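You operate a simulated robot arm through the tools that you are given. There is no shell and no other tool. Be economical: measure what you need, move in short steps, check, and stop when the job is done.

The job below is to be done with a simulated robot arm. You get a single attempt, and the scene is never put back.

JOB
Put two of the milk cartons from the middle of the counter top on the counter top over the food cupboard.

It is judged by the outcome, as a careful person would: the job done as asked, and still so three seconds after it is handed in. It fails if anything else is knocked over, pushed out of place, dropped, spilled or broken.

ROBOT AND FRAMES
A 6-joint arm with a two-finger parallel gripper, fixed in place. Base frame: the origin is at the foot of the arm, x ahead of it, y to its left, z up; the work surface is at about z = 900. Units: mm, rad, N and s.
With the tool pointing down near the work surface it reaches from about 240 to 640 mm from the base axis. Its first joint turns from -1.152 to 1.152 rad. Payload 2.7 kg.
The TCP is the grasp point between the finger pads, 23 mm short of the fingertips. In the tool frame z runs along the fingers and y along their closing line. Largest opening 94 mm; finger width 38, thickness 10; the body of the gripper, 54 by 96 mm, starts 39 mm behind the TCP.
Orientation is that of the tool frame in the base frame, as a unit quaternion [w, x, y, z]. With the fingers straight down and closing along the base's y, the tool's x points along the base's -x, its y along +y and its z along -z.

CONTROLS
- The arm moves only by the tool nudge_tool. Its arguments are lists of equal length, an entry for each row: "linear": the shift along the tool's x, y, z in mm, a list of three; "turn": the turn, a rotation vector about the tool's x, y, z in rad, a list of three. In form: {"linear": [[x, y, z], ...], "turn": [[wx, wy, wz], ...]}. A call has 1 to 20 rows; each row shifts and turns the commanded pose from where the row before left it, along the tool's axes as they then stand. "gripper" is the opening, from 0 (shut) to 1 (fully open), set as the call begins (left out, the last holds). A row lasts 0.2 s, in which the tool goes at most 50 mm and 0.15 rad; a call with a longer step from one row to the next is refused whole, and so is a gripper value outside its range. Where a pose cannot be reached the arm comes as near as it can. A force on the tool above 40 N (or 10 N above the force at the start of the call, whichever is more), or a blocked arm, ends the call early, and 0.2 s more pass. The fingers move at their own pace (about 45 mm/s each) and stop on an object; they squeeze with about 36 N. The grip force told is the motor's: it shows also when the fingers shut on nothing. Time passes only in rows, and 0.2 s behind the last, so rows that do not move let the fingers close. It gives the time, the measured TCP pose, the force on the tool (base axes), the opening and the grip force at its end, in the units of the frame above (readings bear some noise), and new pictures: "views" is both (left out), scene, wrist or none.
- Cameras (640 x 400 px; columns grow to the right, rows downward): "scene" is fixed at [86.8, -459.5, 1385.2]; the picture's right is [0.52, -0.85, 0.00], its down [-0.64, -0.39, -0.66] and it looks along [0.56, 0.35, -0.75] (base axes); focal length 214 px, centre (320, 200). "wrist" rides on the gripper at [-39, 0, -44] in the tool frame; the picture's right is [0.00, -1.00, 0.00], its down [0.97, 0.00, -0.24] and it looks along [0.24, 0.00, 0.97] (tool axes); focal length 218 px, centre (320, 200). There is no depth. A picture from a camera that has moved, and an enlarged one, comes with that camera's place and axes in the base frame and with its lens.
- close_up(camera, box): a new picture of the part [left, top, right, bottom] of that camera's present view, enlarged. No time passes.
- hand_in(): hands the job in; it is judged then, once.

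Go step by step. Nothing tells you positions but the pictures and the camera data: compare them with the known pose of the tool, close in by small moves and look again before you grip or let go. The budget is 90 turns and 150 pictures, counting those below and the enlarged ones. Unless the task says otherwise, let go and move clear before handing in, and close with one line.

The tools are called as a command line: name --argument value ..., lists and objects as JSON in quotes. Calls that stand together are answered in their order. nudge_tool: Moves the arm, as the interface text tells. Its arguments: {"type":"object","properties":{"linear":{"type":"array","items":{"type":"array","items":{"type":"number"}}},"turn":{"type":"array","items":{"type":"array","items":{"type":"number"}}},"gripper":{"type":"number"},"views":{"type":"string","enum":["both","scene","wrist","none"]}},"required":["linear","turn"]} The other tools are called the same way: close_up (camera, box) takes an enlarged picture of a part of a camera's view; hand_in () hands the job in.

At the start:

```text
t: 0.0
tool_pos: [398.4, 198.6, 1162.7]
orientation: [-0.001, 0.0, 1.0, 0.001]
force: [-0.1, 1.2, 1.1]
opening: 94.0
grasp_force: 0.1
```

scene: 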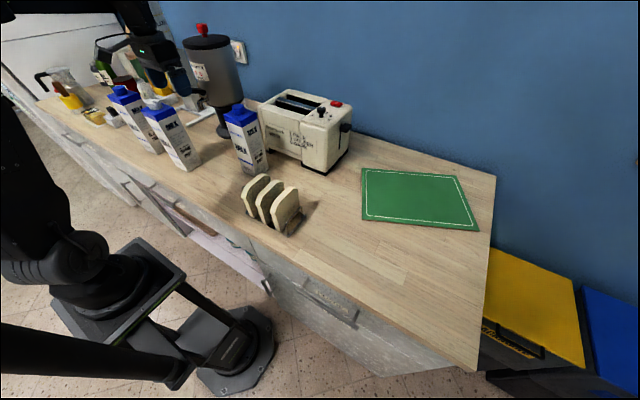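
wrist: 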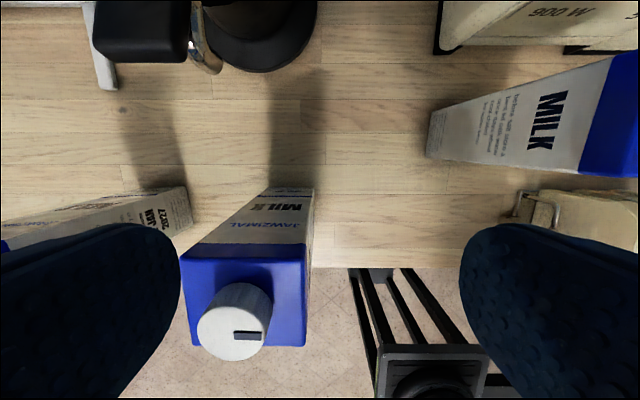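

I see three milk cartons, a toaster, a toast rack, a green mat and several cupboards below the counter. I'll enlarge the scene to find which cupboard is the food cupboard.

close_up --camera "scene" --box '[20, 60, 240, 200]'

close_up --camera "scene" --box '[140, 180, 380, 340]'

close_up --camera "scene" --box '[320, 140, 640, 400]'

```text
2.86 times, centred on (130, 130) of scene
camera zoom: at [86.8, -459.5, 1385.2], right [0.52, -0.85, 0.0], down [-0.64, -0.39, -0.66], along [0.56, 0.35, -0.75], focal length 613 px, centre (863, 400)
```

zoom: 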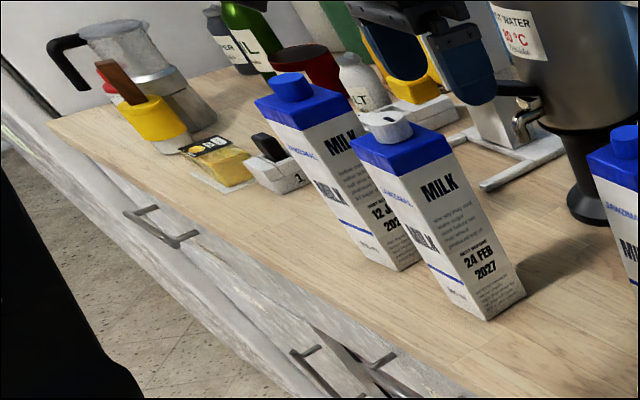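

```text
2.50 times, centred on (260, 260) of scene
camera zoom: at [86.8, -459.5, 1385.2], right [0.52, -0.85, 0.0], down [-0.64, -0.39, -0.66], along [0.56, 0.35, -0.75], focal length 536 px, centre (470, 50)
```

zoom: 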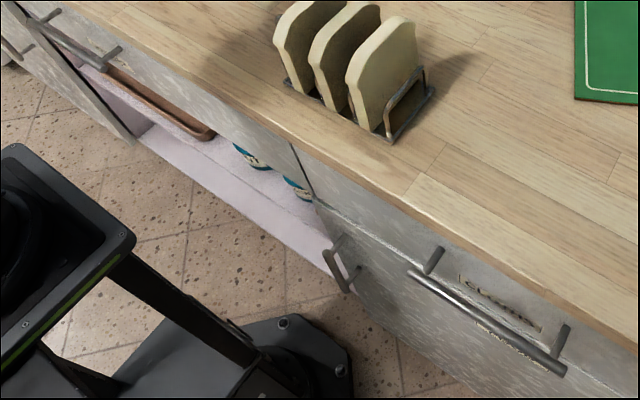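

```text
1.54 times, centred on (480, 270) of scene
camera zoom: at [86.8, -459.5, 1385.2], right [0.52, -0.85, 0.0], down [-0.64, -0.39, -0.66], along [0.56, 0.35, -0.75], focal length 330 px, centre (74, 92)
```

zoom: 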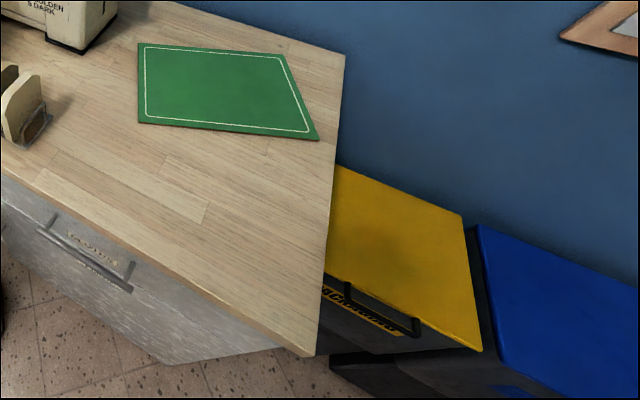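

I'll read the label on the right-hand drawer and look into the middle opening.

close_up --camera "scene" --box '[300, 270, 372, 315]'

close_up --camera "scene" --box '[140, 180, 280, 268]'

close_up --camera "scene" --box '[30, 100, 190, 200]'

close_up --camera "scene" --box '[200, 80, 300, 180]'

```text
8.89 times, centred on (336, 292) of scene
camera zoom: at [86.8, -459.5, 1385.2], right [0.52, -0.85, 0.0], down [-0.64, -0.39, -0.66], along [0.56, 0.35, -0.75], focal length 1906 px, centre (178, -622)
```

zoom: 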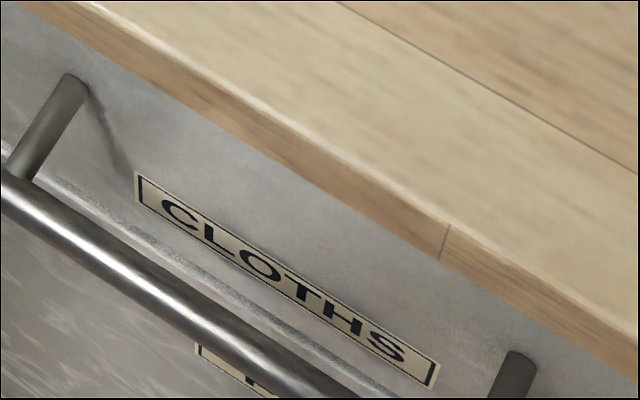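

```text
4.55 times, centred on (210, 224) of scene
camera zoom: at [86.8, -459.5, 1385.2], right [0.52, -0.85, 0.0], down [-0.64, -0.39, -0.66], along [0.56, 0.35, -0.75], focal length 975 px, centre (820, 91)
```

zoom: 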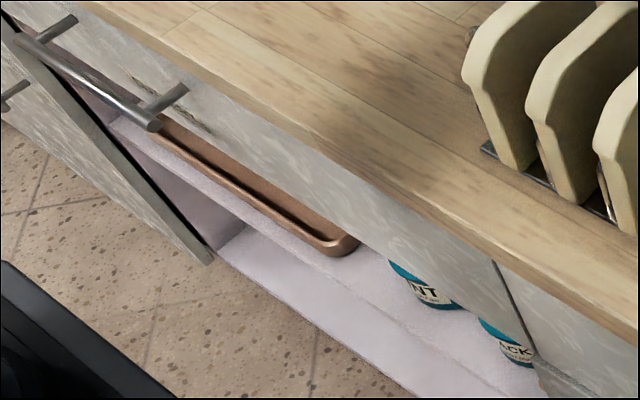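

```text
4.00 times, centred on (110, 150) of scene
camera zoom: at [86.8, -459.5, 1385.2], right [0.52, -0.85, 0.0], down [-0.64, -0.39, -0.66], along [0.56, 0.35, -0.75], focal length 858 px, centre (1160, 400)
```

zoom: 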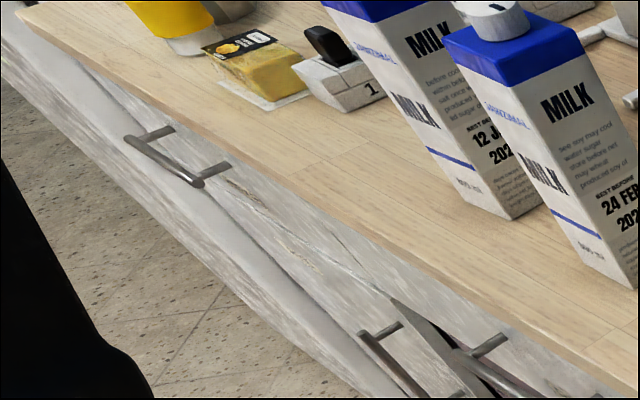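

```text
4.00 times, centred on (250, 130) of scene
camera zoom: at [86.8, -459.5, 1385.2], right [0.52, -0.85, 0.0], down [-0.64, -0.39, -0.66], along [0.56, 0.35, -0.75], focal length 858 px, centre (600, 480)
```

zoom: 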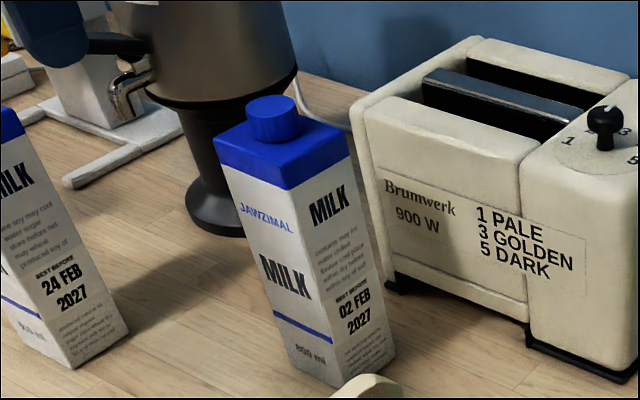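

The right drawer says CLOTHS and there's another label under it; the middle one holds tins. I'll try further close-ups of the labels.

close_up --camera "scene" --box '[312, 295, 352, 320]'

close_up --camera "scene" --box '[220, 228, 260, 253]'

close_up --camera "scene" --box '[160, 190, 192, 210]'

close_up --camera "scene" --box '[76, 138, 116, 163]'

```text
16.00 times, centred on (332, 308) of scene
camera zoom: at [86.8, -459.5, 1385.2], right [0.52, -0.85, 0.0], down [-0.64, -0.39, -0.66], along [0.56, 0.35, -0.75], focal length 3432 px, centre (128, -1520)
```

zoom: 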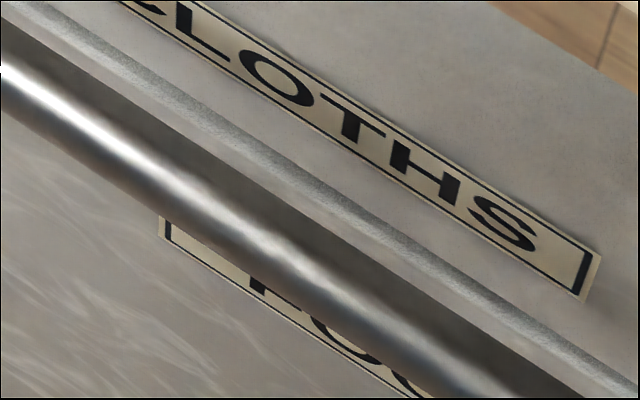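

```text
16.00 times, centred on (240, 240) of scene
camera zoom: at [86.8, -459.5, 1385.2], right [0.52, -0.85, 0.0], down [-0.64, -0.39, -0.66], along [0.56, 0.35, -0.75], focal length 3432 px, centre (1600, -448)
```

zoom: 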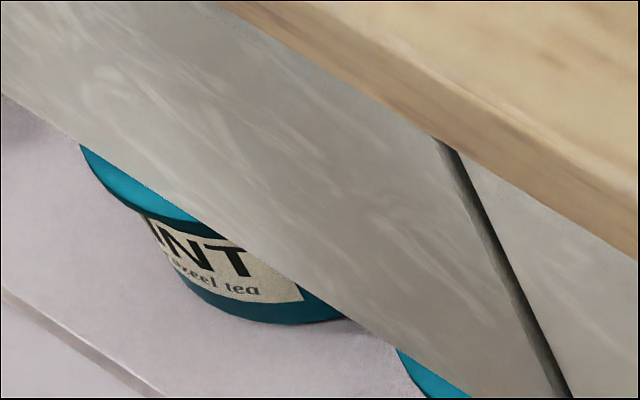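

```text
16.00 times, centred on (176, 200) of scene
camera zoom: at [86.8, -459.5, 1385.2], right [0.52, -0.85, 0.0], down [-0.64, -0.39, -0.66], along [0.56, 0.35, -0.75], focal length 3432 px, centre (2624, 200)
```

zoom: 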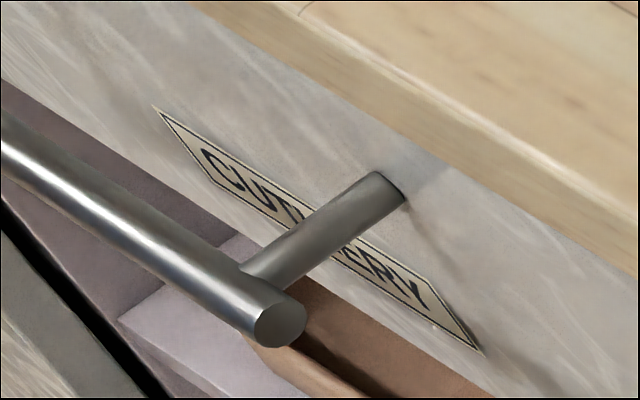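

```text
16.00 times, centred on (96, 150) of scene
camera zoom: at [86.8, -459.5, 1385.2], right [0.52, -0.85, 0.0], down [-0.64, -0.39, -0.66], along [0.56, 0.35, -0.75], focal length 3432 px, centre (3904, 992)
```

zoom: 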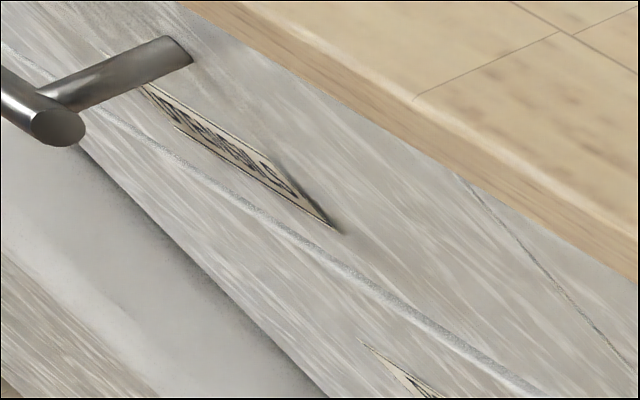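

The right-hand cupboard (y about -680 to -125) carries a label starting "FOO…" under the CLOTHS drawer, so it looks like the food cupboard. I'll check that label once more, and move above the carton near the toaster at about (450, 28).

close_up --camera "scene" --box '[320, 305, 352, 325]'

close_up --camera "scene" --box '[94, 153, 118, 168]'

nudge_tool --linear '[[0, 0, -40], [0, -43, 0], [0, -43, 0], [0, -43, 0], [0, -42, 0], [0, 0, 0]]' --turn '[[0, 0, 0], [0, 0, 0], [0, 0, 0], [0, 0, 0], [0, 0, 0], [0, 0, 0]]' --gripper 1

```text
16.00 times, centred on (336, 315) of scene
camera zoom: at [86.8, -459.5, 1385.2], right [0.52, -0.85, 0.0], down [-0.64, -0.39, -0.66], along [0.56, 0.35, -0.75], focal length 3432 px, centre (64, -1640)
```

zoom: 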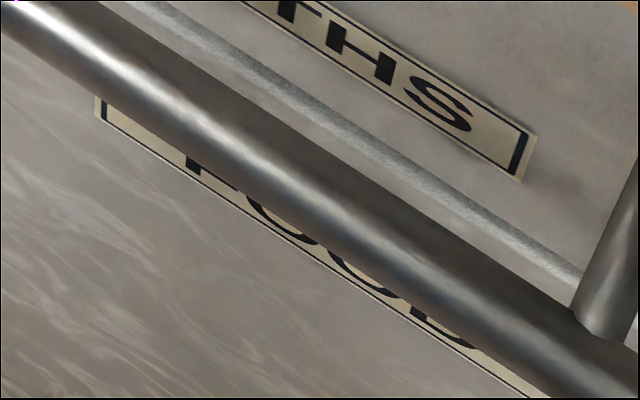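

```text
16.00 times, centred on (106, 160) of scene
camera zoom: at [86.8, -459.5, 1385.2], right [0.52, -0.85, 0.0], down [-0.64, -0.39, -0.66], along [0.56, 0.35, -0.75], focal length 3432 px, centre (3744, 832)
```

zoom: 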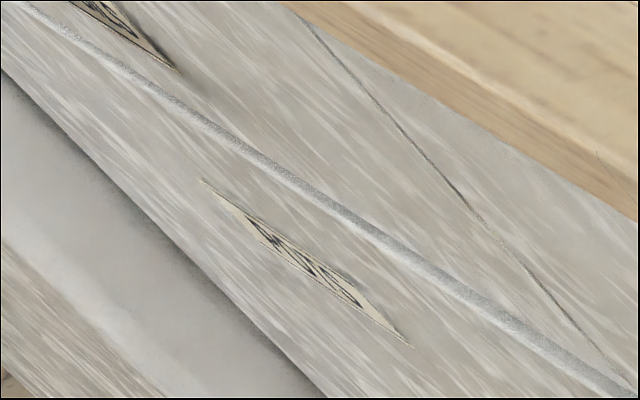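

```text
t: 1.4
tool_pos: [396.3, 26.7, 1202.4]
orientation: [0.001, -0.001, 1.0, 0.001]
force: [0.4, 0.2, 0.2]
opening: 94.0
grasp_force: 0.1
camera wrist: at [436.8, 27.6, 1247.4], right [0.0, -1.0, 0.0], down [-0.97, 0.0, 0.24], along [-0.24, 0.0, -0.97], focal length 218 px, centre (320, 200)
```

scene: 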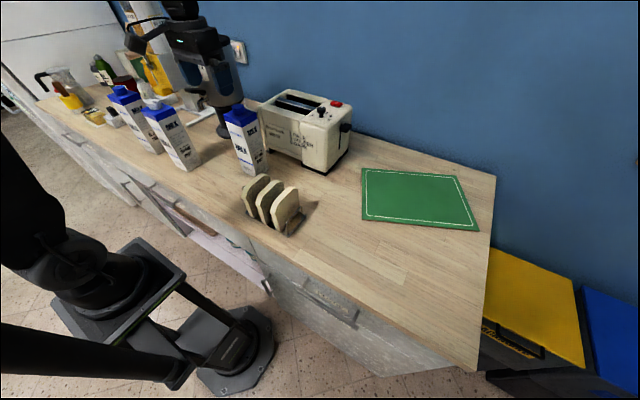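
wrist: 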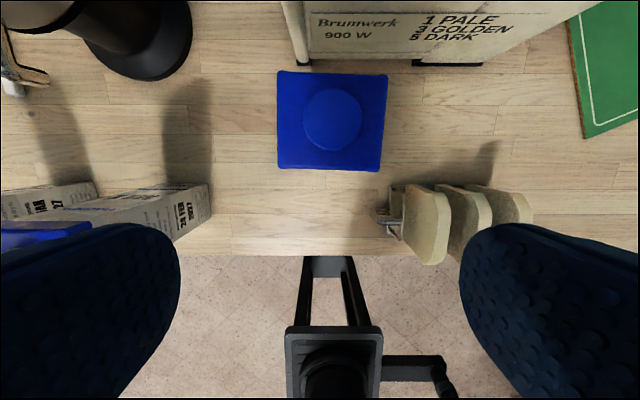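

The label reads FOOD, so the right-hand section is confirmed. The carton top is centred near (451, 21), about 67 mm wide; I'll go above it and descend partway.

nudge_tool --linear '[[-28, -3, 0], [-27, -3, 0], [0, 0, 20], [0, 0, 20], [0, 0, 0]]' --turn '[[0, 0, 0], [0, 0, 0], [0, 0, 0], [0, 0, 0], [0, 0, 0]]'

close_up --camera "scene" --box '[190, 70, 310, 180]'

```text
t: 2.6
tool_pos: [452.1, 22.7, 1164.0]
orientation: [0.001, -0.001, 1.0, 0.0]
force: [-0.2, 1.0, -0.9]
opening: 93.9
grasp_force: 0.0
camera wrist: at [491.5, 22.9, 1208.6], right [0.0, -1.0, 0.0], down [-0.97, 0.0, 0.24], along [-0.24, 0.0, -0.97], focal length 218 px, centre (320, 200)
```

scene: 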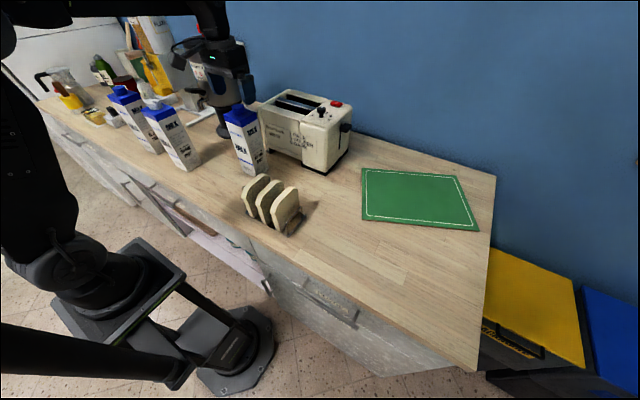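
wrist: 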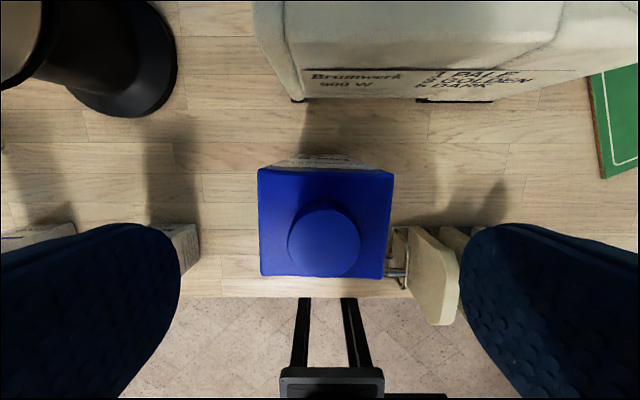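

```text
3.64 times, centred on (250, 125) of scene
camera zoom: at [86.9, -459.5, 1385.2], right [0.52, -0.85, 0.0], down [-0.64, -0.39, -0.66], along [0.56, 0.35, -0.75], focal length 780 px, centre (574, 473)
```

zoom: 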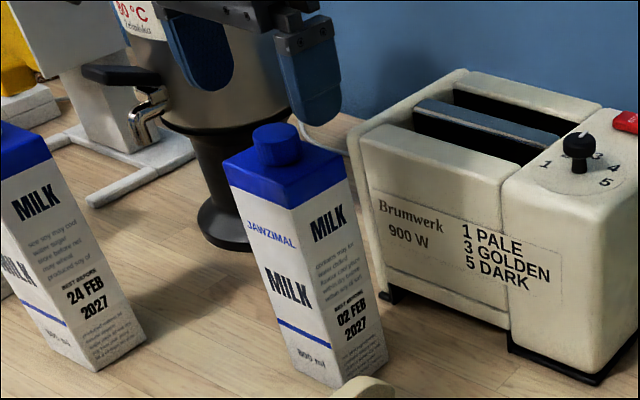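

Triangulating the two wrist views puts the carton top at about (453, 20), z about 1100, which matches the tool position. I'll descend to z ≈ 1100 and look.

nudge_tool --linear '[[0, -2.5, 16], [0, 0, 16], [0, 0, 16], [0, 0, 16], [0, 0, 0]]' --turn '[[0, 0, 0], [0, 0, 0], [0, 0, 0], [0, 0, 0], [0, 0, 0]]'

close_up --camera "scene" --box '[190, 70, 310, 180]'

```text
t: 3.8
tool_pos: [452.2, 18.8, 1097.7]
orientation: [0.0, -0.001, 1.0, 0.001]
force: [-0.8, 0.2, 0.9]
opening: 93.8
grasp_force: 0.2
camera wrist: at [491.4, 19.8, 1142.8], right [0.0, -1.0, 0.0], down [-0.97, 0.0, 0.24], along [-0.24, 0.0, -0.97], focal length 218 px, centre (320, 200)
```

scene: 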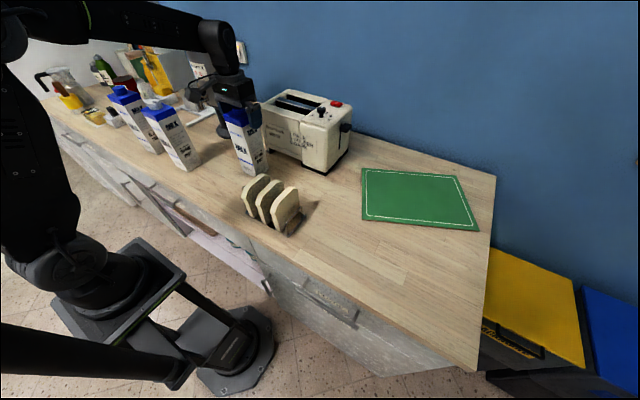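
wrist: 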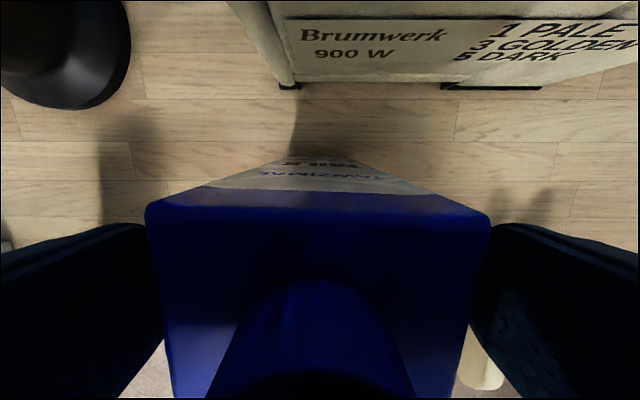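

```text
3.64 times, centred on (250, 125) of scene
camera zoom: at [86.8, -459.5, 1385.2], right [0.52, -0.85, 0.0], down [-0.64, -0.39, -0.66], along [0.56, 0.35, -0.75], focal length 780 px, centre (574, 473)
```

zoom: 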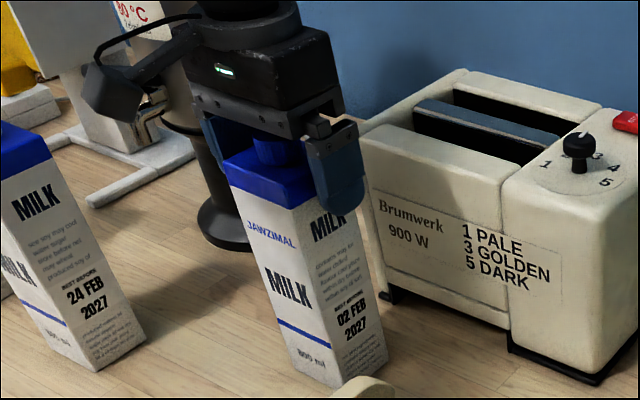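

The fingers straddle the carton symmetrically and the body is clear of the cap. I'll close the gripper.

nudge_tool --linear '[[0, 0, 0], [0, 0, 0], [0, 0, 0], [0, 0, 0], [0, 0, 0]]' --turn '[[0, 0, 0], [0, 0, 0], [0, 0, 0], [0, 0, 0], [0, 0, 0]]' --gripper 0 --views "none"

nudge_tool --linear '[[0, 0, -10], [0, 0, -20], [0, 0, 0]]' --turn '[[0, 0, 0], [0, 0, 0], [0, 0, 0]]' --gripper 0

```text
t: 5.0
tool_pos: [451.6, 18.6, 1096.7]
orientation: [0.0, -0.001, 1.0, 0.002]
force: [-2.9, 1.4, 0.0]
opening: 70.2
grasp_force: 35.6
```

```text
t: 5.8
tool_pos: [452.5, 18.6, 1127.3]
orientation: [0.0, -0.001, 1.0, 0.0]
force: [0.0, 0.5, -7.9]
opening: 69.9
grasp_force: 36.1
camera wrist: at [491.3, 19.9, 1173.0], right [0.0, -1.0, 0.0], down [-0.97, 0.0, 0.24], along [-0.24, 0.0, -0.97], focal length 218 px, centre (320, 200)
```

scene: 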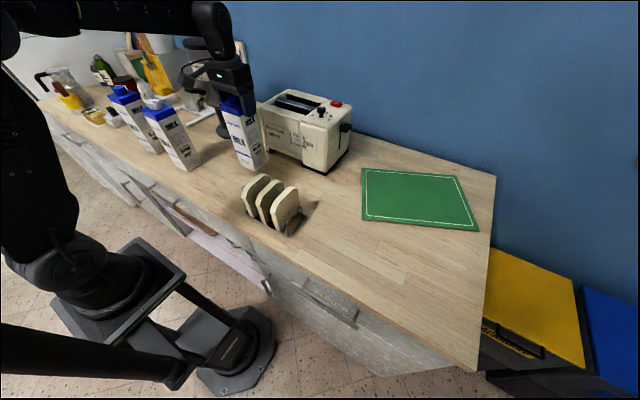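
wrist: 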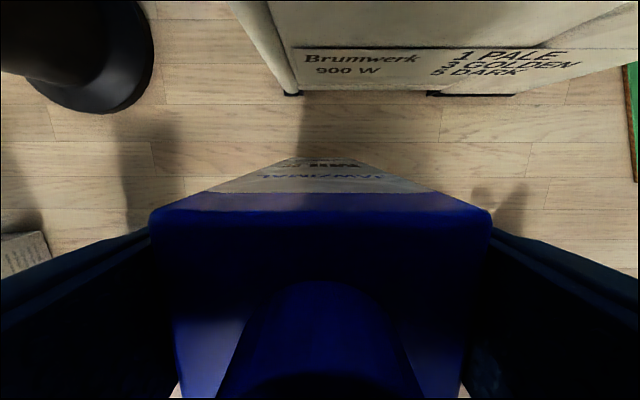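

The carton is gripped firmly (70 mm wide) and lifted. I'll raise it to z ≈ 1250 and carry it over to about (355, -450).

nudge_tool --linear '[[0, 0, -30], [0, 0, -30], [0, 0, -30], [0, 0, -30], [8, -39, 0], [8, -39, 0], [8, -39, 0], [8, -39, 0], [8, -39, 0], [8, -39, 0], [8, -39, 0], [8, -39, 0], [8, -39, 0], [8, -39, 0], [8, -39, 0], [9, -39, 0], [0, 0, 0]]' --turn '[[0, 0, 0], [0, 0, 0], [0, 0, 0], [0, 0, 0], [0, 0, 0], [0, 0, 0], [0, 0, 0], [0, 0, 0], [0, 0, 0], [0, 0, 0], [0, 0, 0], [0, 0, 0], [0, 0, 0], [0, 0, 0], [0, 0, 0], [0, 0, 0], [0, 0, 0]]'

```text
t: 9.4
tool_pos: [338.8, -421.2, 1230.0]
orientation: [0.001, 0.0, 1.0, 0.001]
force: [0.4, 0.0, -8.8]
opening: 70.0
grasp_force: 36.4
out of reach, approached as far as the arm can: row 15, 16
camera wrist: at [377.9, -419.4, 1273.7], right [0.0, -1.0, 0.0], down [-0.97, 0.0, 0.24], along [-0.24, 0.0, -0.97], focal length 218 px, centre (320, 200)
```

scene: 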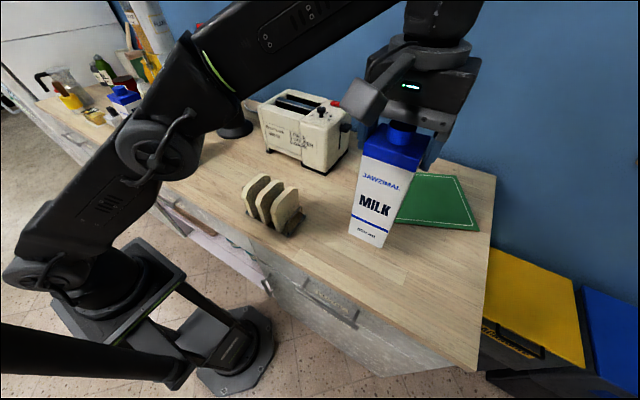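
wrist: 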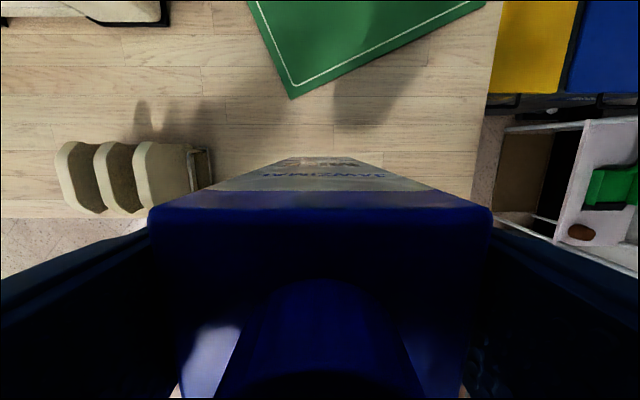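

That height was just beyond reach sideways, though the area below is clear (mat corner at (452, -372), rack ends near y = -230). I'll lower it, which brings it back into reach.

nudge_tool --linear '[[0, 0, 20], [0, 0, 20], [0, 0, 20], [0, 0, 20], [0, 0, 20], [0, 0, 0]]' --turn '[[0, 0, 0], [0, 0, 0], [0, 0, 0], [0, 0, 0], [0, 0, 0], [0, 0, 0]]'

```text
t: 10.8
tool_pos: [337.3, -419.0, 1127.9]
orientation: [0.0, -0.001, 1.0, 0.001]
force: [0.2, -0.4, -8.4]
opening: 70.1
grasp_force: 35.8
camera wrist: at [376.8, -418.8, 1173.6], right [0.0, -1.0, 0.0], down [-0.97, 0.0, 0.24], along [-0.24, 0.0, -0.97], focal length 218 px, centre (320, 200)
```

scene: 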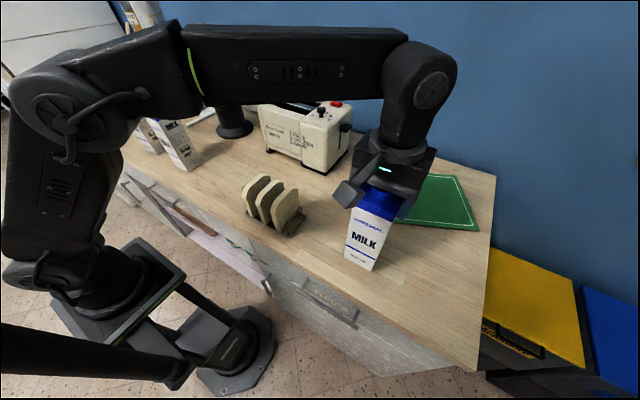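
wrist: 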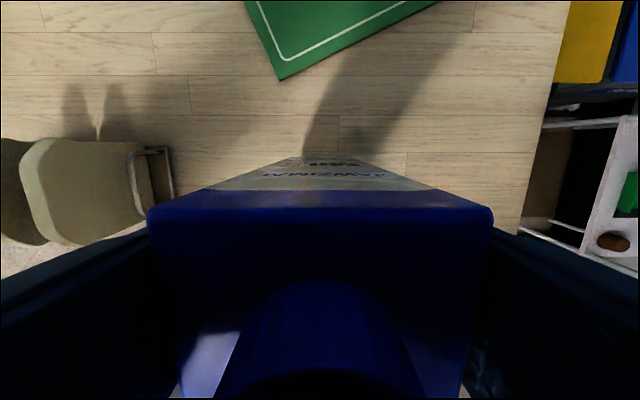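

The commanded pose was clamped, so the tool is at (337, -419, 1128). I'll shift about 45 mm further along and 15 mm inward, then lower to just above the counter.

nudge_tool --linear '[[-5, -15, 0], [-5, -15, 0], [-5, -15, 0], [0, 0, 10], [0, 0, 10], [0, 0, 6], [0, 0, 0]]' --turn '[[0, 0, 0], [0, 0, 0], [0, 0, 0], [0, 0, 0], [0, 0, 0], [0, 0, 0], [0, 0, 0]]'

close_up --camera "scene" --box '[320, 180, 480, 300]'

```text
t: 12.4
tool_pos: [353.7, -464.9, 1101.8]
orientation: [0.0, -0.001, 1.0, 0.002]
force: [-0.6, -0.2, -8.9]
opening: 69.9
grasp_force: 36.6
camera wrist: at [393.4, -463.9, 1146.7], right [0.0, -1.0, 0.0], down [-0.97, 0.0, 0.24], along [-0.24, 0.0, -0.97], focal length 218 px, centre (320, 200)
```

scene: 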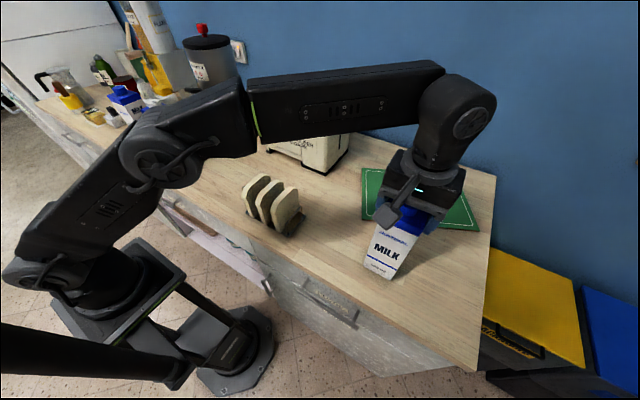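
wrist: 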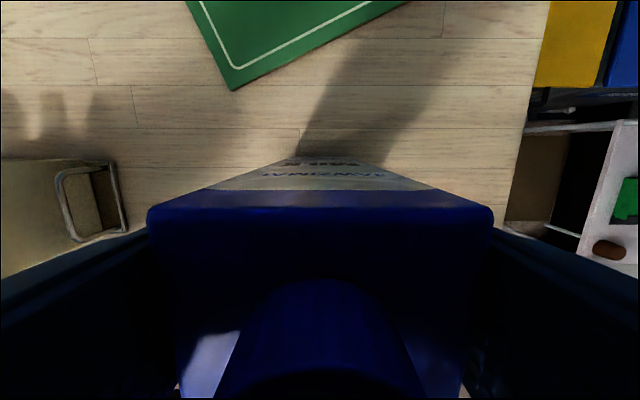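

```text
3.33 times, centred on (400, 240) of scene
camera zoom: at [86.9, -459.6, 1385.2], right [0.52, -0.85, 0.0], down [-0.64, -0.39, -0.66], along [0.56, 0.35, -0.75], focal length 715 px, centre (53, 67)
```

zoom: 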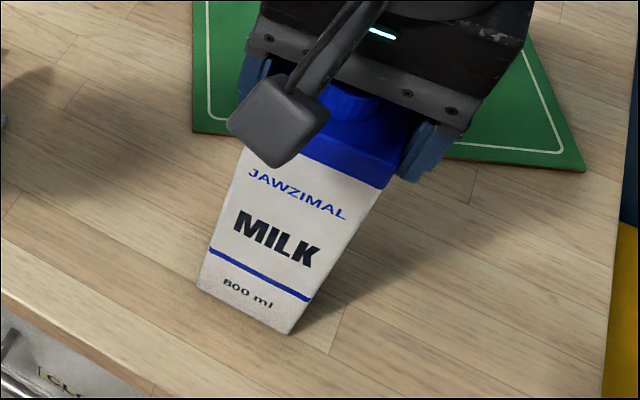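

Just above the counter now at (354, -465). I'll lower the last millimetres until the force rises.

nudge_tool --linear '[[0, 0, 2], [0, 0, 2], [0, 0, 0.5], [0, 0, 0]]' --turn '[[0, 0, 0], [0, 0, 0], [0, 0, 0], [0, 0, 0]]' --views "none"

```text
t: 13.4
tool_pos: [353.9, -464.8, 1098.1]
orientation: [0.001, -0.001, 1.0, 0.0]
force: [0.1, 0.2, -7.1]
opening: 70.1
grasp_force: 36.3
```

nudge_tool --linear '[[0, 0, 1], [0, 0, 0.5], [0, 0, 0]]' --turn '[[0, 0, 0], [0, 0, 0], [0, 0, 0]]' --views "none"

```text
t: 14.2
tool_pos: [353.2, -464.4, 1096.3]
orientation: [0.001, -0.001, 1.0, 0.0]
force: [-2.5, 2.4, 2.3]
opening: 69.5
grasp_force: 36.0
```

The force has gone from -8 to +2, so the carton rests on the counter. I'll open and rise straight up.

nudge_tool --linear '[[0, 0, 0], [0, 0, 0], [0, 0, 0], [0, 0, 0], [0, 0, -20], [0, 0, -25], [0, 0, -25], [0, 0, 0]]' --turn '[[0, 0, 0], [0, 0, 0], [0, 0, 0], [0, 0, 0], [0, 0, 0], [0, 0, 0], [0, 0, 0], [0, 0, 0]]' --gripper 1

```text
t: 16.0
tool_pos: [349.1, -459.7, 1162.4]
orientation: [0.0, -0.001, 1.0, 0.001]
force: [0.4, -0.2, -0.4]
opening: 93.9
grasp_force: 0.1
out of reach, approached as far as the arm can: row 7
camera wrist: at [388.8, -458.8, 1207.9], right [0.0, -1.0, 0.0], down [-0.97, 0.0, 0.24], along [-0.24, 0.0, -0.97], focal length 218 px, centre (320, 200)
```

scene: 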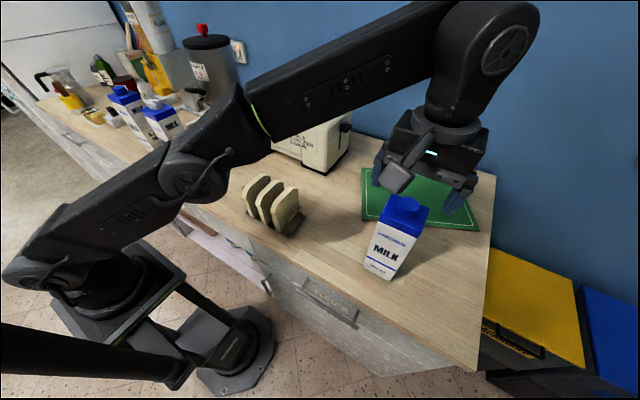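
wrist: 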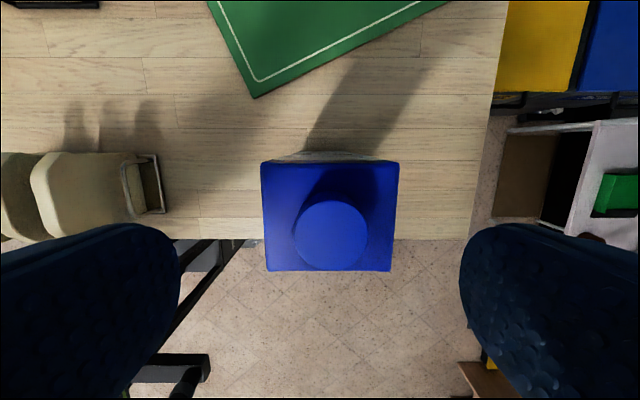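

Carton one stands upright on the food-cupboard section. Next I'll go back over the white-capped carton near (351, 245), rising to z ≈ 1210 on the way.

nudge_tool --linear '[[0, 40, 0], [0, 42, 0], [0, 42, -12], [0, 42, -12], [0, 42, -12], [0, 42, -12], [0, 42, 0], [0, 42, 0], [0, 42, 0], [0, 42, 0], [0, 42, 0], [0, 42, 0], [0, 42, 0], [0, 42, 0], [0, 42, 0], [0, 42, 0], [0, 30, 0], [0, 0, 0]]' --turn '[[0, 0, 0], [0, 0, 0], [0, 0, 0], [0, 0, 0], [0, 0, 0], [0, 0, 0], [0, 0, 0], [0, 0, 0], [0, 0, 0], [0, 0, 0], [0, 0, 0], [0, 0, 0], [0, 0, 0], [0, 0, 0], [0, 0, 0], [0, 0, 0], [0, 0, 0], [0, 0, 0]]'

```text
t: 19.8
tool_pos: [346.7, 242.6, 1212.5]
orientation: [0.0, -0.001, 1.0, 0.0]
force: [1.0, -0.3, -0.9]
opening: 93.9
grasp_force: 0.0
camera wrist: at [385.9, 243.4, 1258.1], right [0.0, -1.0, 0.0], down [-0.97, 0.0, 0.24], along [-0.24, 0.0, -0.97], focal length 218 px, centre (320, 200)
```

scene: 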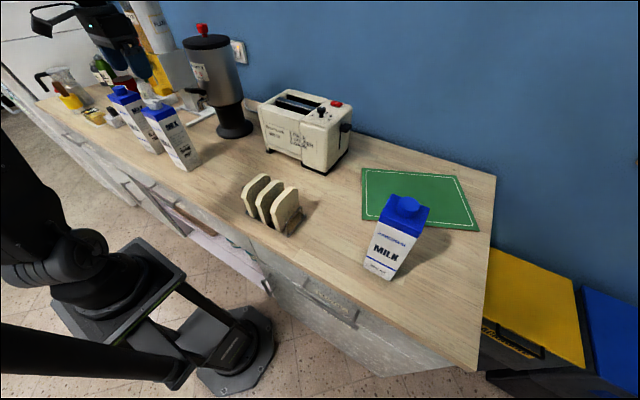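
wrist: 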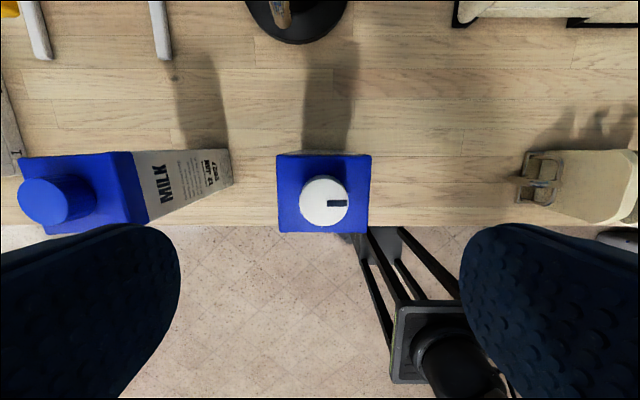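

The white cap shows a dark mark; I'll look closer before choosing between this carton and the blue-capped one on the left.

close_up --camera "wrist" --box '[260, 140, 388, 240]'

close_up --camera "scene" --box '[90, 70, 218, 175]'

```text
4.00 times, centred on (324, 190) of wrist
camera zoom: at [385.9, 243.4, 1258.1], right [0.0, -1.0, 0.0], down [-0.97, 0.0, 0.24], along [-0.24, 0.0, -0.97], focal length 873 px, centre (304, 240)
```

zoom: 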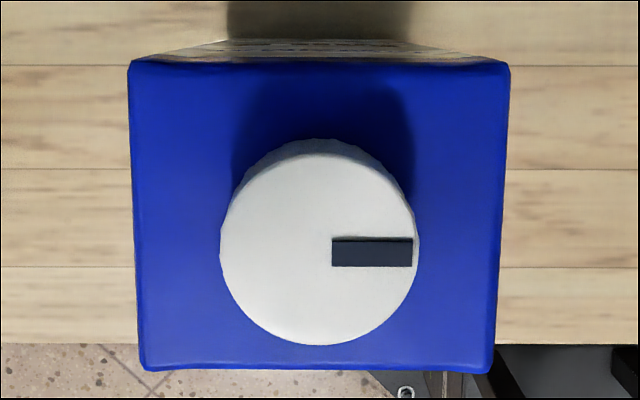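

```text
3.81 times, centred on (154, 122) of scene
camera zoom: at [86.9, -459.4, 1385.2], right [0.52, -0.85, 0.0], down [-0.64, -0.39, -0.66], along [0.56, 0.35, -0.75], focal length 817 px, centre (952, 495)
```

zoom: 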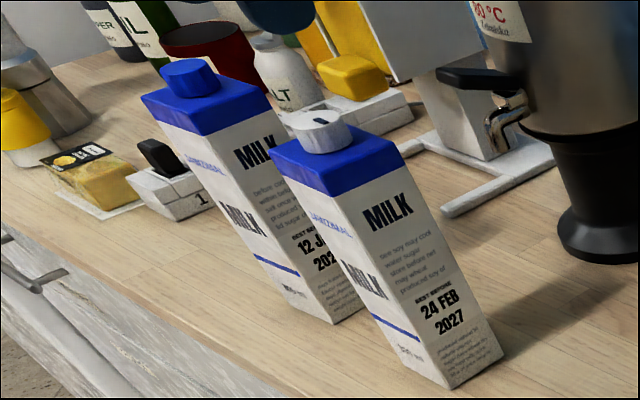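

The white disc with a pointer looks like a wind-up timer resting on that carton rather than a cap, so moving it risks displacing something else. I'll take the blue-capped carton on the left, near (354, 410), instead.

nudge_tool --linear '[[0, 40, 0], [0, 40, 0], [0, 40, 0], [-5, 40, 20], [0, 0, 0]]' --turn '[[0, 0, 0], [0, 0, 0], [0, 0, 0], [0, 0, 0], [0, 0, 0]]'

```text
t: 21.0
tool_pos: [351.8, 400.1, 1191.4]
orientation: [0.0, -0.001, 1.0, 0.001]
force: [-0.1, -0.3, -0.4]
opening: 94.2
grasp_force: 0.0
camera wrist: at [391.0, 401.6, 1236.3], right [0.0, -1.0, 0.0], down [-0.97, 0.0, 0.24], along [-0.24, 0.0, -0.97], focal length 218 px, centre (320, 200)
```

scene: 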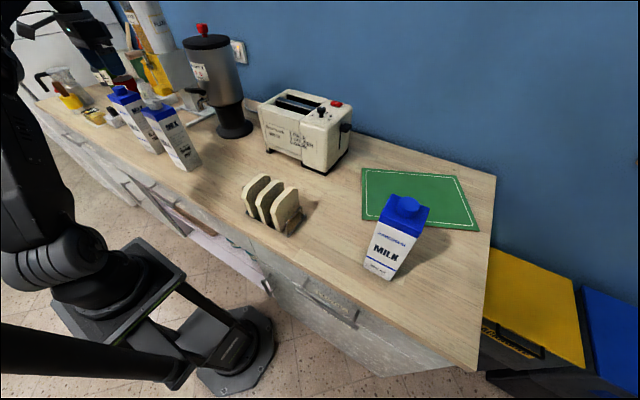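
wrist: 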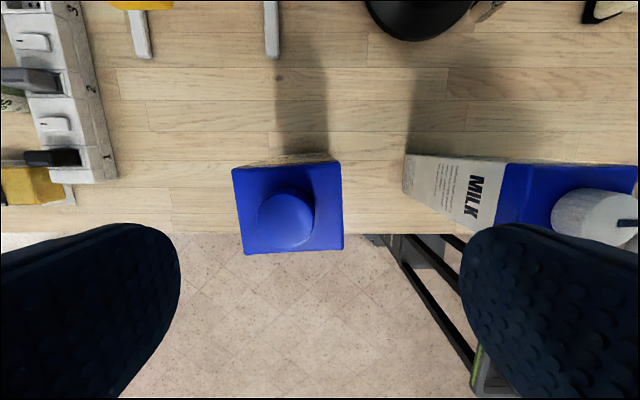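

The carton top is centred near (353, 420), turned about 0.06 rad. I'll centre, align, and drop partway for a check.

nudge_tool --linear '[[-1, 10, 0], [0, 10, 0], [0, 0, 20], [0, 0, 20], [0, 0, 0]]' --turn '[[0, 0, -0.06], [0, 0, 0], [0, 0, 0], [0, 0, 0], [0, 0, 0]]'

close_up --camera "scene" --box '[70, 30, 200, 160]'

```text
t: 22.2
tool_pos: [353.3, 419.8, 1151.1]
orientation: [0.001, -0.031, 1.0, 0.001]
force: [-0.4, 0.0, -0.2]
opening: 93.9
grasp_force: 0.1
camera wrist: at [392.1, 423.6, 1196.3], right [0.06, -1.0, 0.0], down [-0.97, -0.06, 0.24], along [-0.24, -0.01, -0.97], focal length 218 px, centre (320, 200)
```

scene: 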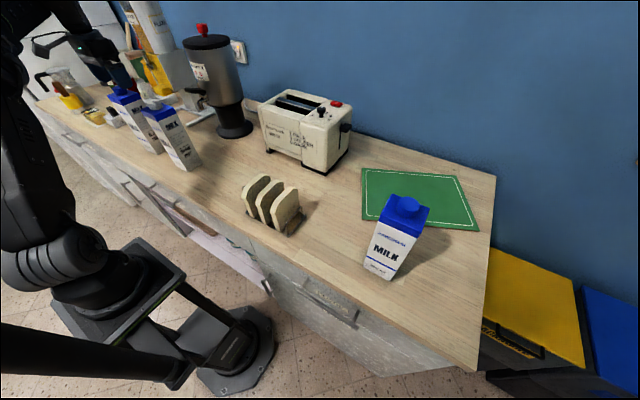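
wrist: 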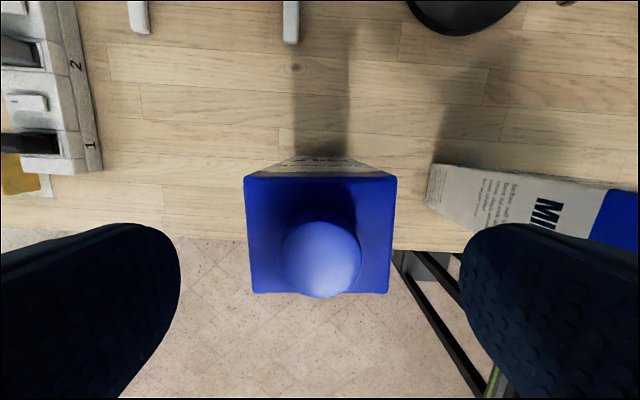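

```text
3.08 times, centred on (135, 95) of scene
camera zoom: at [86.8, -459.5, 1385.2], right [0.52, -0.85, 0.0], down [-0.64, -0.39, -0.66], along [0.56, 0.35, -0.75], focal length 660 px, centre (889, 523)
```

zoom: 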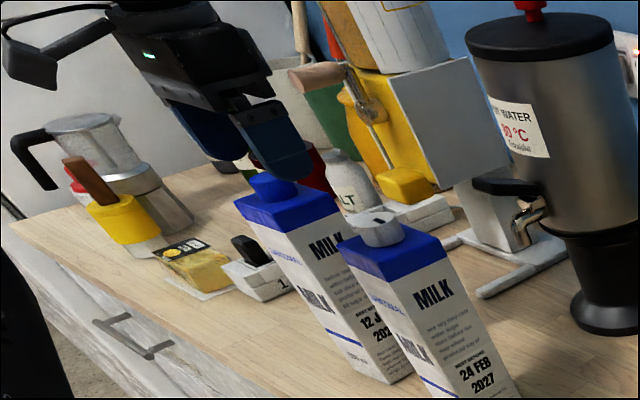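

Centred and aligned. I'll descend to grasp height.

nudge_tool --linear '[[0, 0, 18], [0, 0, 18], [0, 0, 17], [0, 0, 0]]' --turn '[[0, 0, 0], [0, 0, 0], [0, 0, 0], [0, 0, 0]]'

```text
t: 23.2
tool_pos: [353.6, 420.4, 1096.9]
orientation: [0.0, -0.03, 1.0, 0.001]
force: [-0.4, 0.0, 0.0]
opening: 93.7
grasp_force: 0.2
camera wrist: at [391.9, 423.7, 1142.9], right [0.06, -1.0, 0.0], down [-0.97, -0.06, 0.24], along [-0.24, -0.01, -0.97], focal length 218 px, centre (320, 200)
```

scene: 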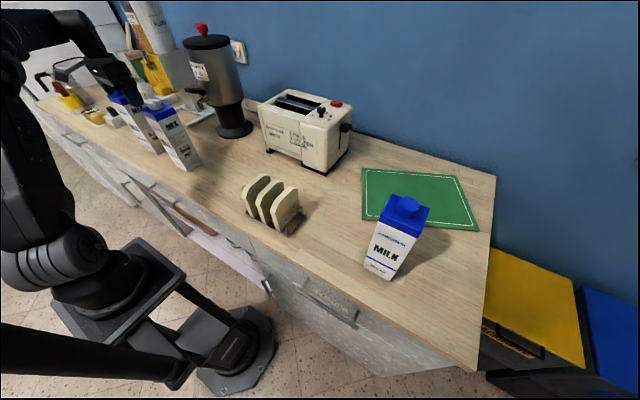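
wrist: 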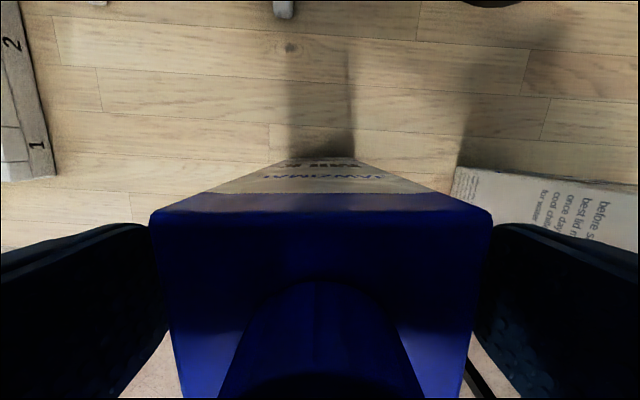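

Fingers straddle the carton evenly. I'll grip, lift, undo the small turn, then pull back toward the base so it clears the timer carton.

nudge_tool --linear '[[0, 0, 0], [0, 0, 0], [0, 0, 0], [0, 0, 0], [0, 0, -10], [0, 0, -20], [0, 0, -20], [0, 0, -20], [0, 0, -20], [0, 0, 0]]' --turn '[[0, 0, 0], [0, 0, 0], [0, 0, 0], [0, 0, 0], [0, 0, 0], [0, 0, 0], [0, 0, 0], [0, 0, 0], [0, 0, 0.06], [0, 0, 0]]' --gripper 0

```text
t: 25.4
tool_pos: [352.8, 419.6, 1188.0]
orientation: [-0.001, -0.001, 1.0, 0.001]
force: [-0.1, -0.1, -7.5]
opening: 70.0
grasp_force: 36.0
camera wrist: at [391.3, 421.1, 1233.0], right [0.0, -1.0, 0.0], down [-0.97, 0.0, 0.24], along [-0.24, 0.0, -0.97], focal length 218 px, centre (320, 200)
```

scene: 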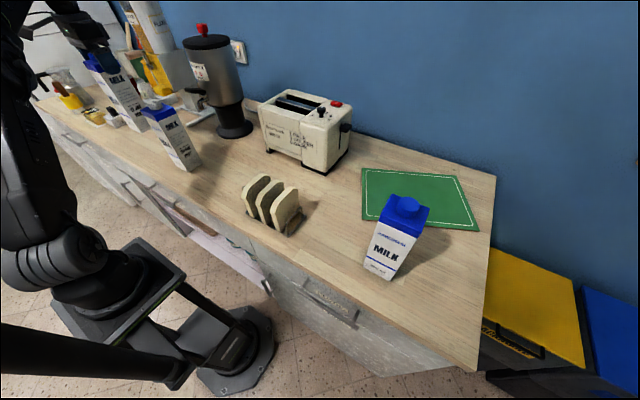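
wrist: 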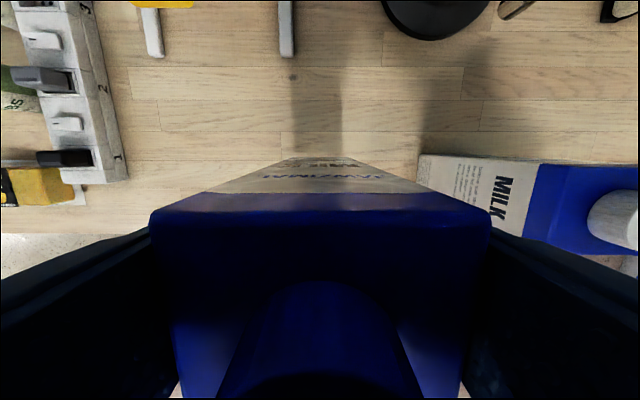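

Held and lifted. Now I'll pull back to x ≈ 245 while rising to z ≈ 1250.

nudge_tool --linear '[[27, 0, -15], [27, 0, -15], [27, 0, -15], [27, 0, -15], [0, -30, 0], [0, 0, 0]]' --turn '[[0, 0, 0], [0, 0, 0], [0, 0, 0], [0, 0, 0], [0, 0, 0], [0, 0, 0]]'

```text
t: 26.8
tool_pos: [259.9, 382.6, 1248.7]
orientation: [0.0, -0.001, 1.0, 0.001]
force: [-0.6, 0.4, -8.5]
opening: 70.0
grasp_force: 36.2
out of reach, approached as far as the arm can: row 4
camera wrist: at [298.9, 384.7, 1293.6], right [0.0, -1.0, 0.0], down [-0.97, 0.0, 0.24], along [-0.24, 0.0, -0.97], focal length 218 px, centre (320, 200)
```

scene: 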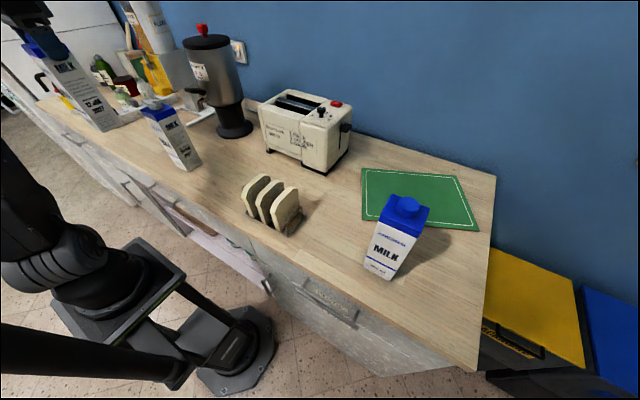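
wrist: 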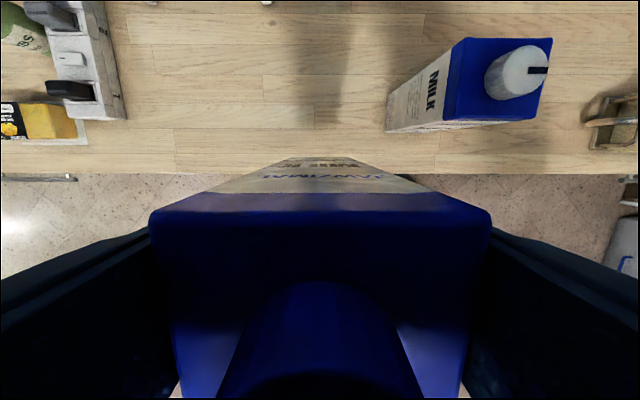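

Clear of neighbours. I'll pass in front of the timer carton at x ≈ 245, then sweep to y ≈ -100 while moving back out.

nudge_tool --linear '[[0, -40, 0], [8, -40, 0], [8, -40, 0], [0, -40, 0], [0, -40, 0], [0, -40, 0], [-20, -35, 0], [-20, -35, 0], [-20, -35, 0], [-20, -35, 0], [-10, -35, 0], [-10, -35, 0], [0, 0, 0]]' --turn '[[0, 0, 0], [0, 0, 0], [0, 0, 0], [0, 0, 0], [0, 0, 0], [0, 0, 0], [0, 0, 0], [0, 0, 0], [0, 0, 0], [0, 0, 0], [0, 0, 0], [0, 0, 0], [0, 0, 0]]'

```text
t: 29.6
tool_pos: [343.9, -65.2, 1246.4]
orientation: [0.0, -0.001, 1.0, 0.001]
force: [-0.4, -0.8, -7.8]
opening: 70.0
grasp_force: 35.8
camera wrist: at [383.4, -64.9, 1292.0], right [0.0, -1.0, 0.0], down [-0.97, 0.0, 0.24], along [-0.24, 0.0, -0.97], focal length 218 px, centre (320, 200)
```

scene: 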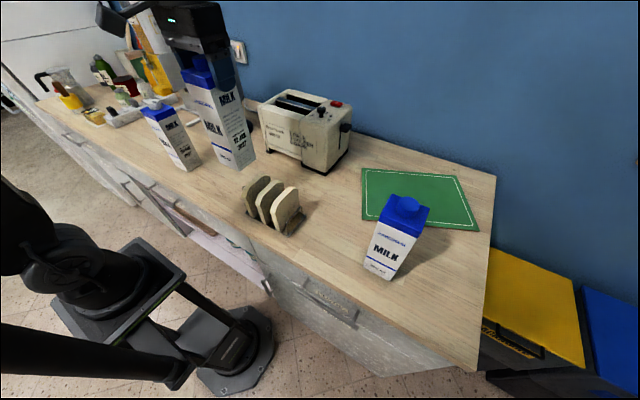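
wrist: 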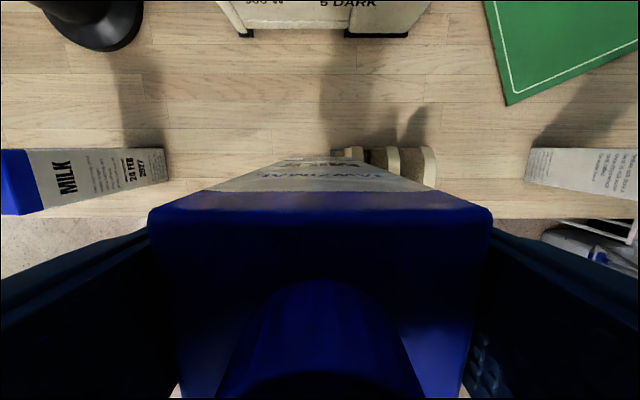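

The way ahead passes over the toast rack, so I'll rise 35 mm more and carry it to about (362, -340), between the rack and the first carton.

nudge_tool --linear '[[0, 0, -18], [0, 0, -18], [-2, -39, 0], [-2, -39, 0], [-2, -39, 0], [-3, -39, 0], [-3, -39, 0], [-3, -39, 0], [-3, -40, 0], [0, 0, 0]]' --turn '[[0, 0, 0], [0, 0, 0], [0, 0, 0], [0, 0, 0], [0, 0, 0], [0, 0, 0], [0, 0, 0], [0, 0, 0], [0, 0, 0], [0, 0, 0]]'

```text
t: 31.8
tool_pos: [360.6, -339.8, 1279.7]
orientation: [0.001, 0.0, 1.0, 0.0]
force: [0.1, 0.6, -9.0]
opening: 69.6
grasp_force: 36.0
out of reach, approached as far as the arm can: row 9
camera wrist: at [399.9, -337.8, 1324.3], right [0.0, -1.0, 0.0], down [-0.97, 0.0, 0.24], along [-0.24, 0.0, -0.97], focal length 218 px, centre (320, 200)
```

scene: 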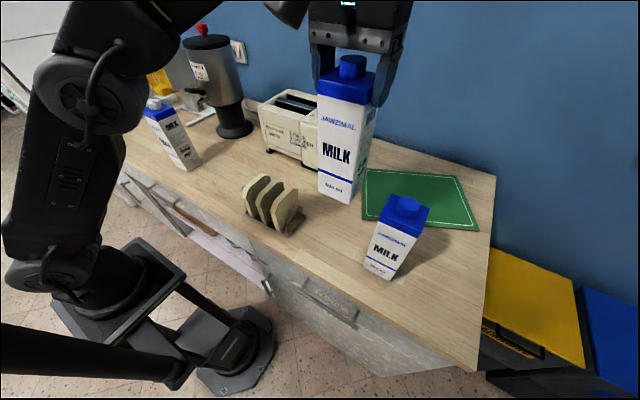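
wrist: 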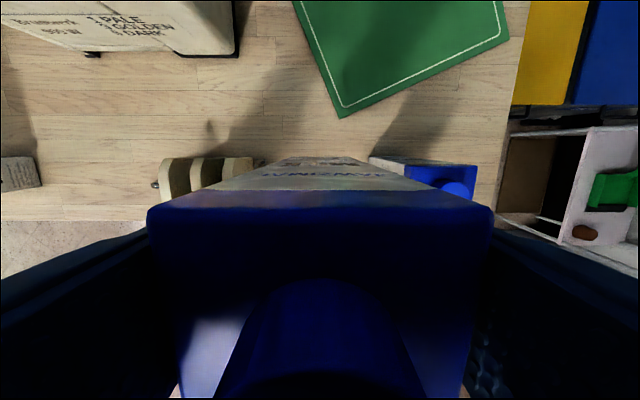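

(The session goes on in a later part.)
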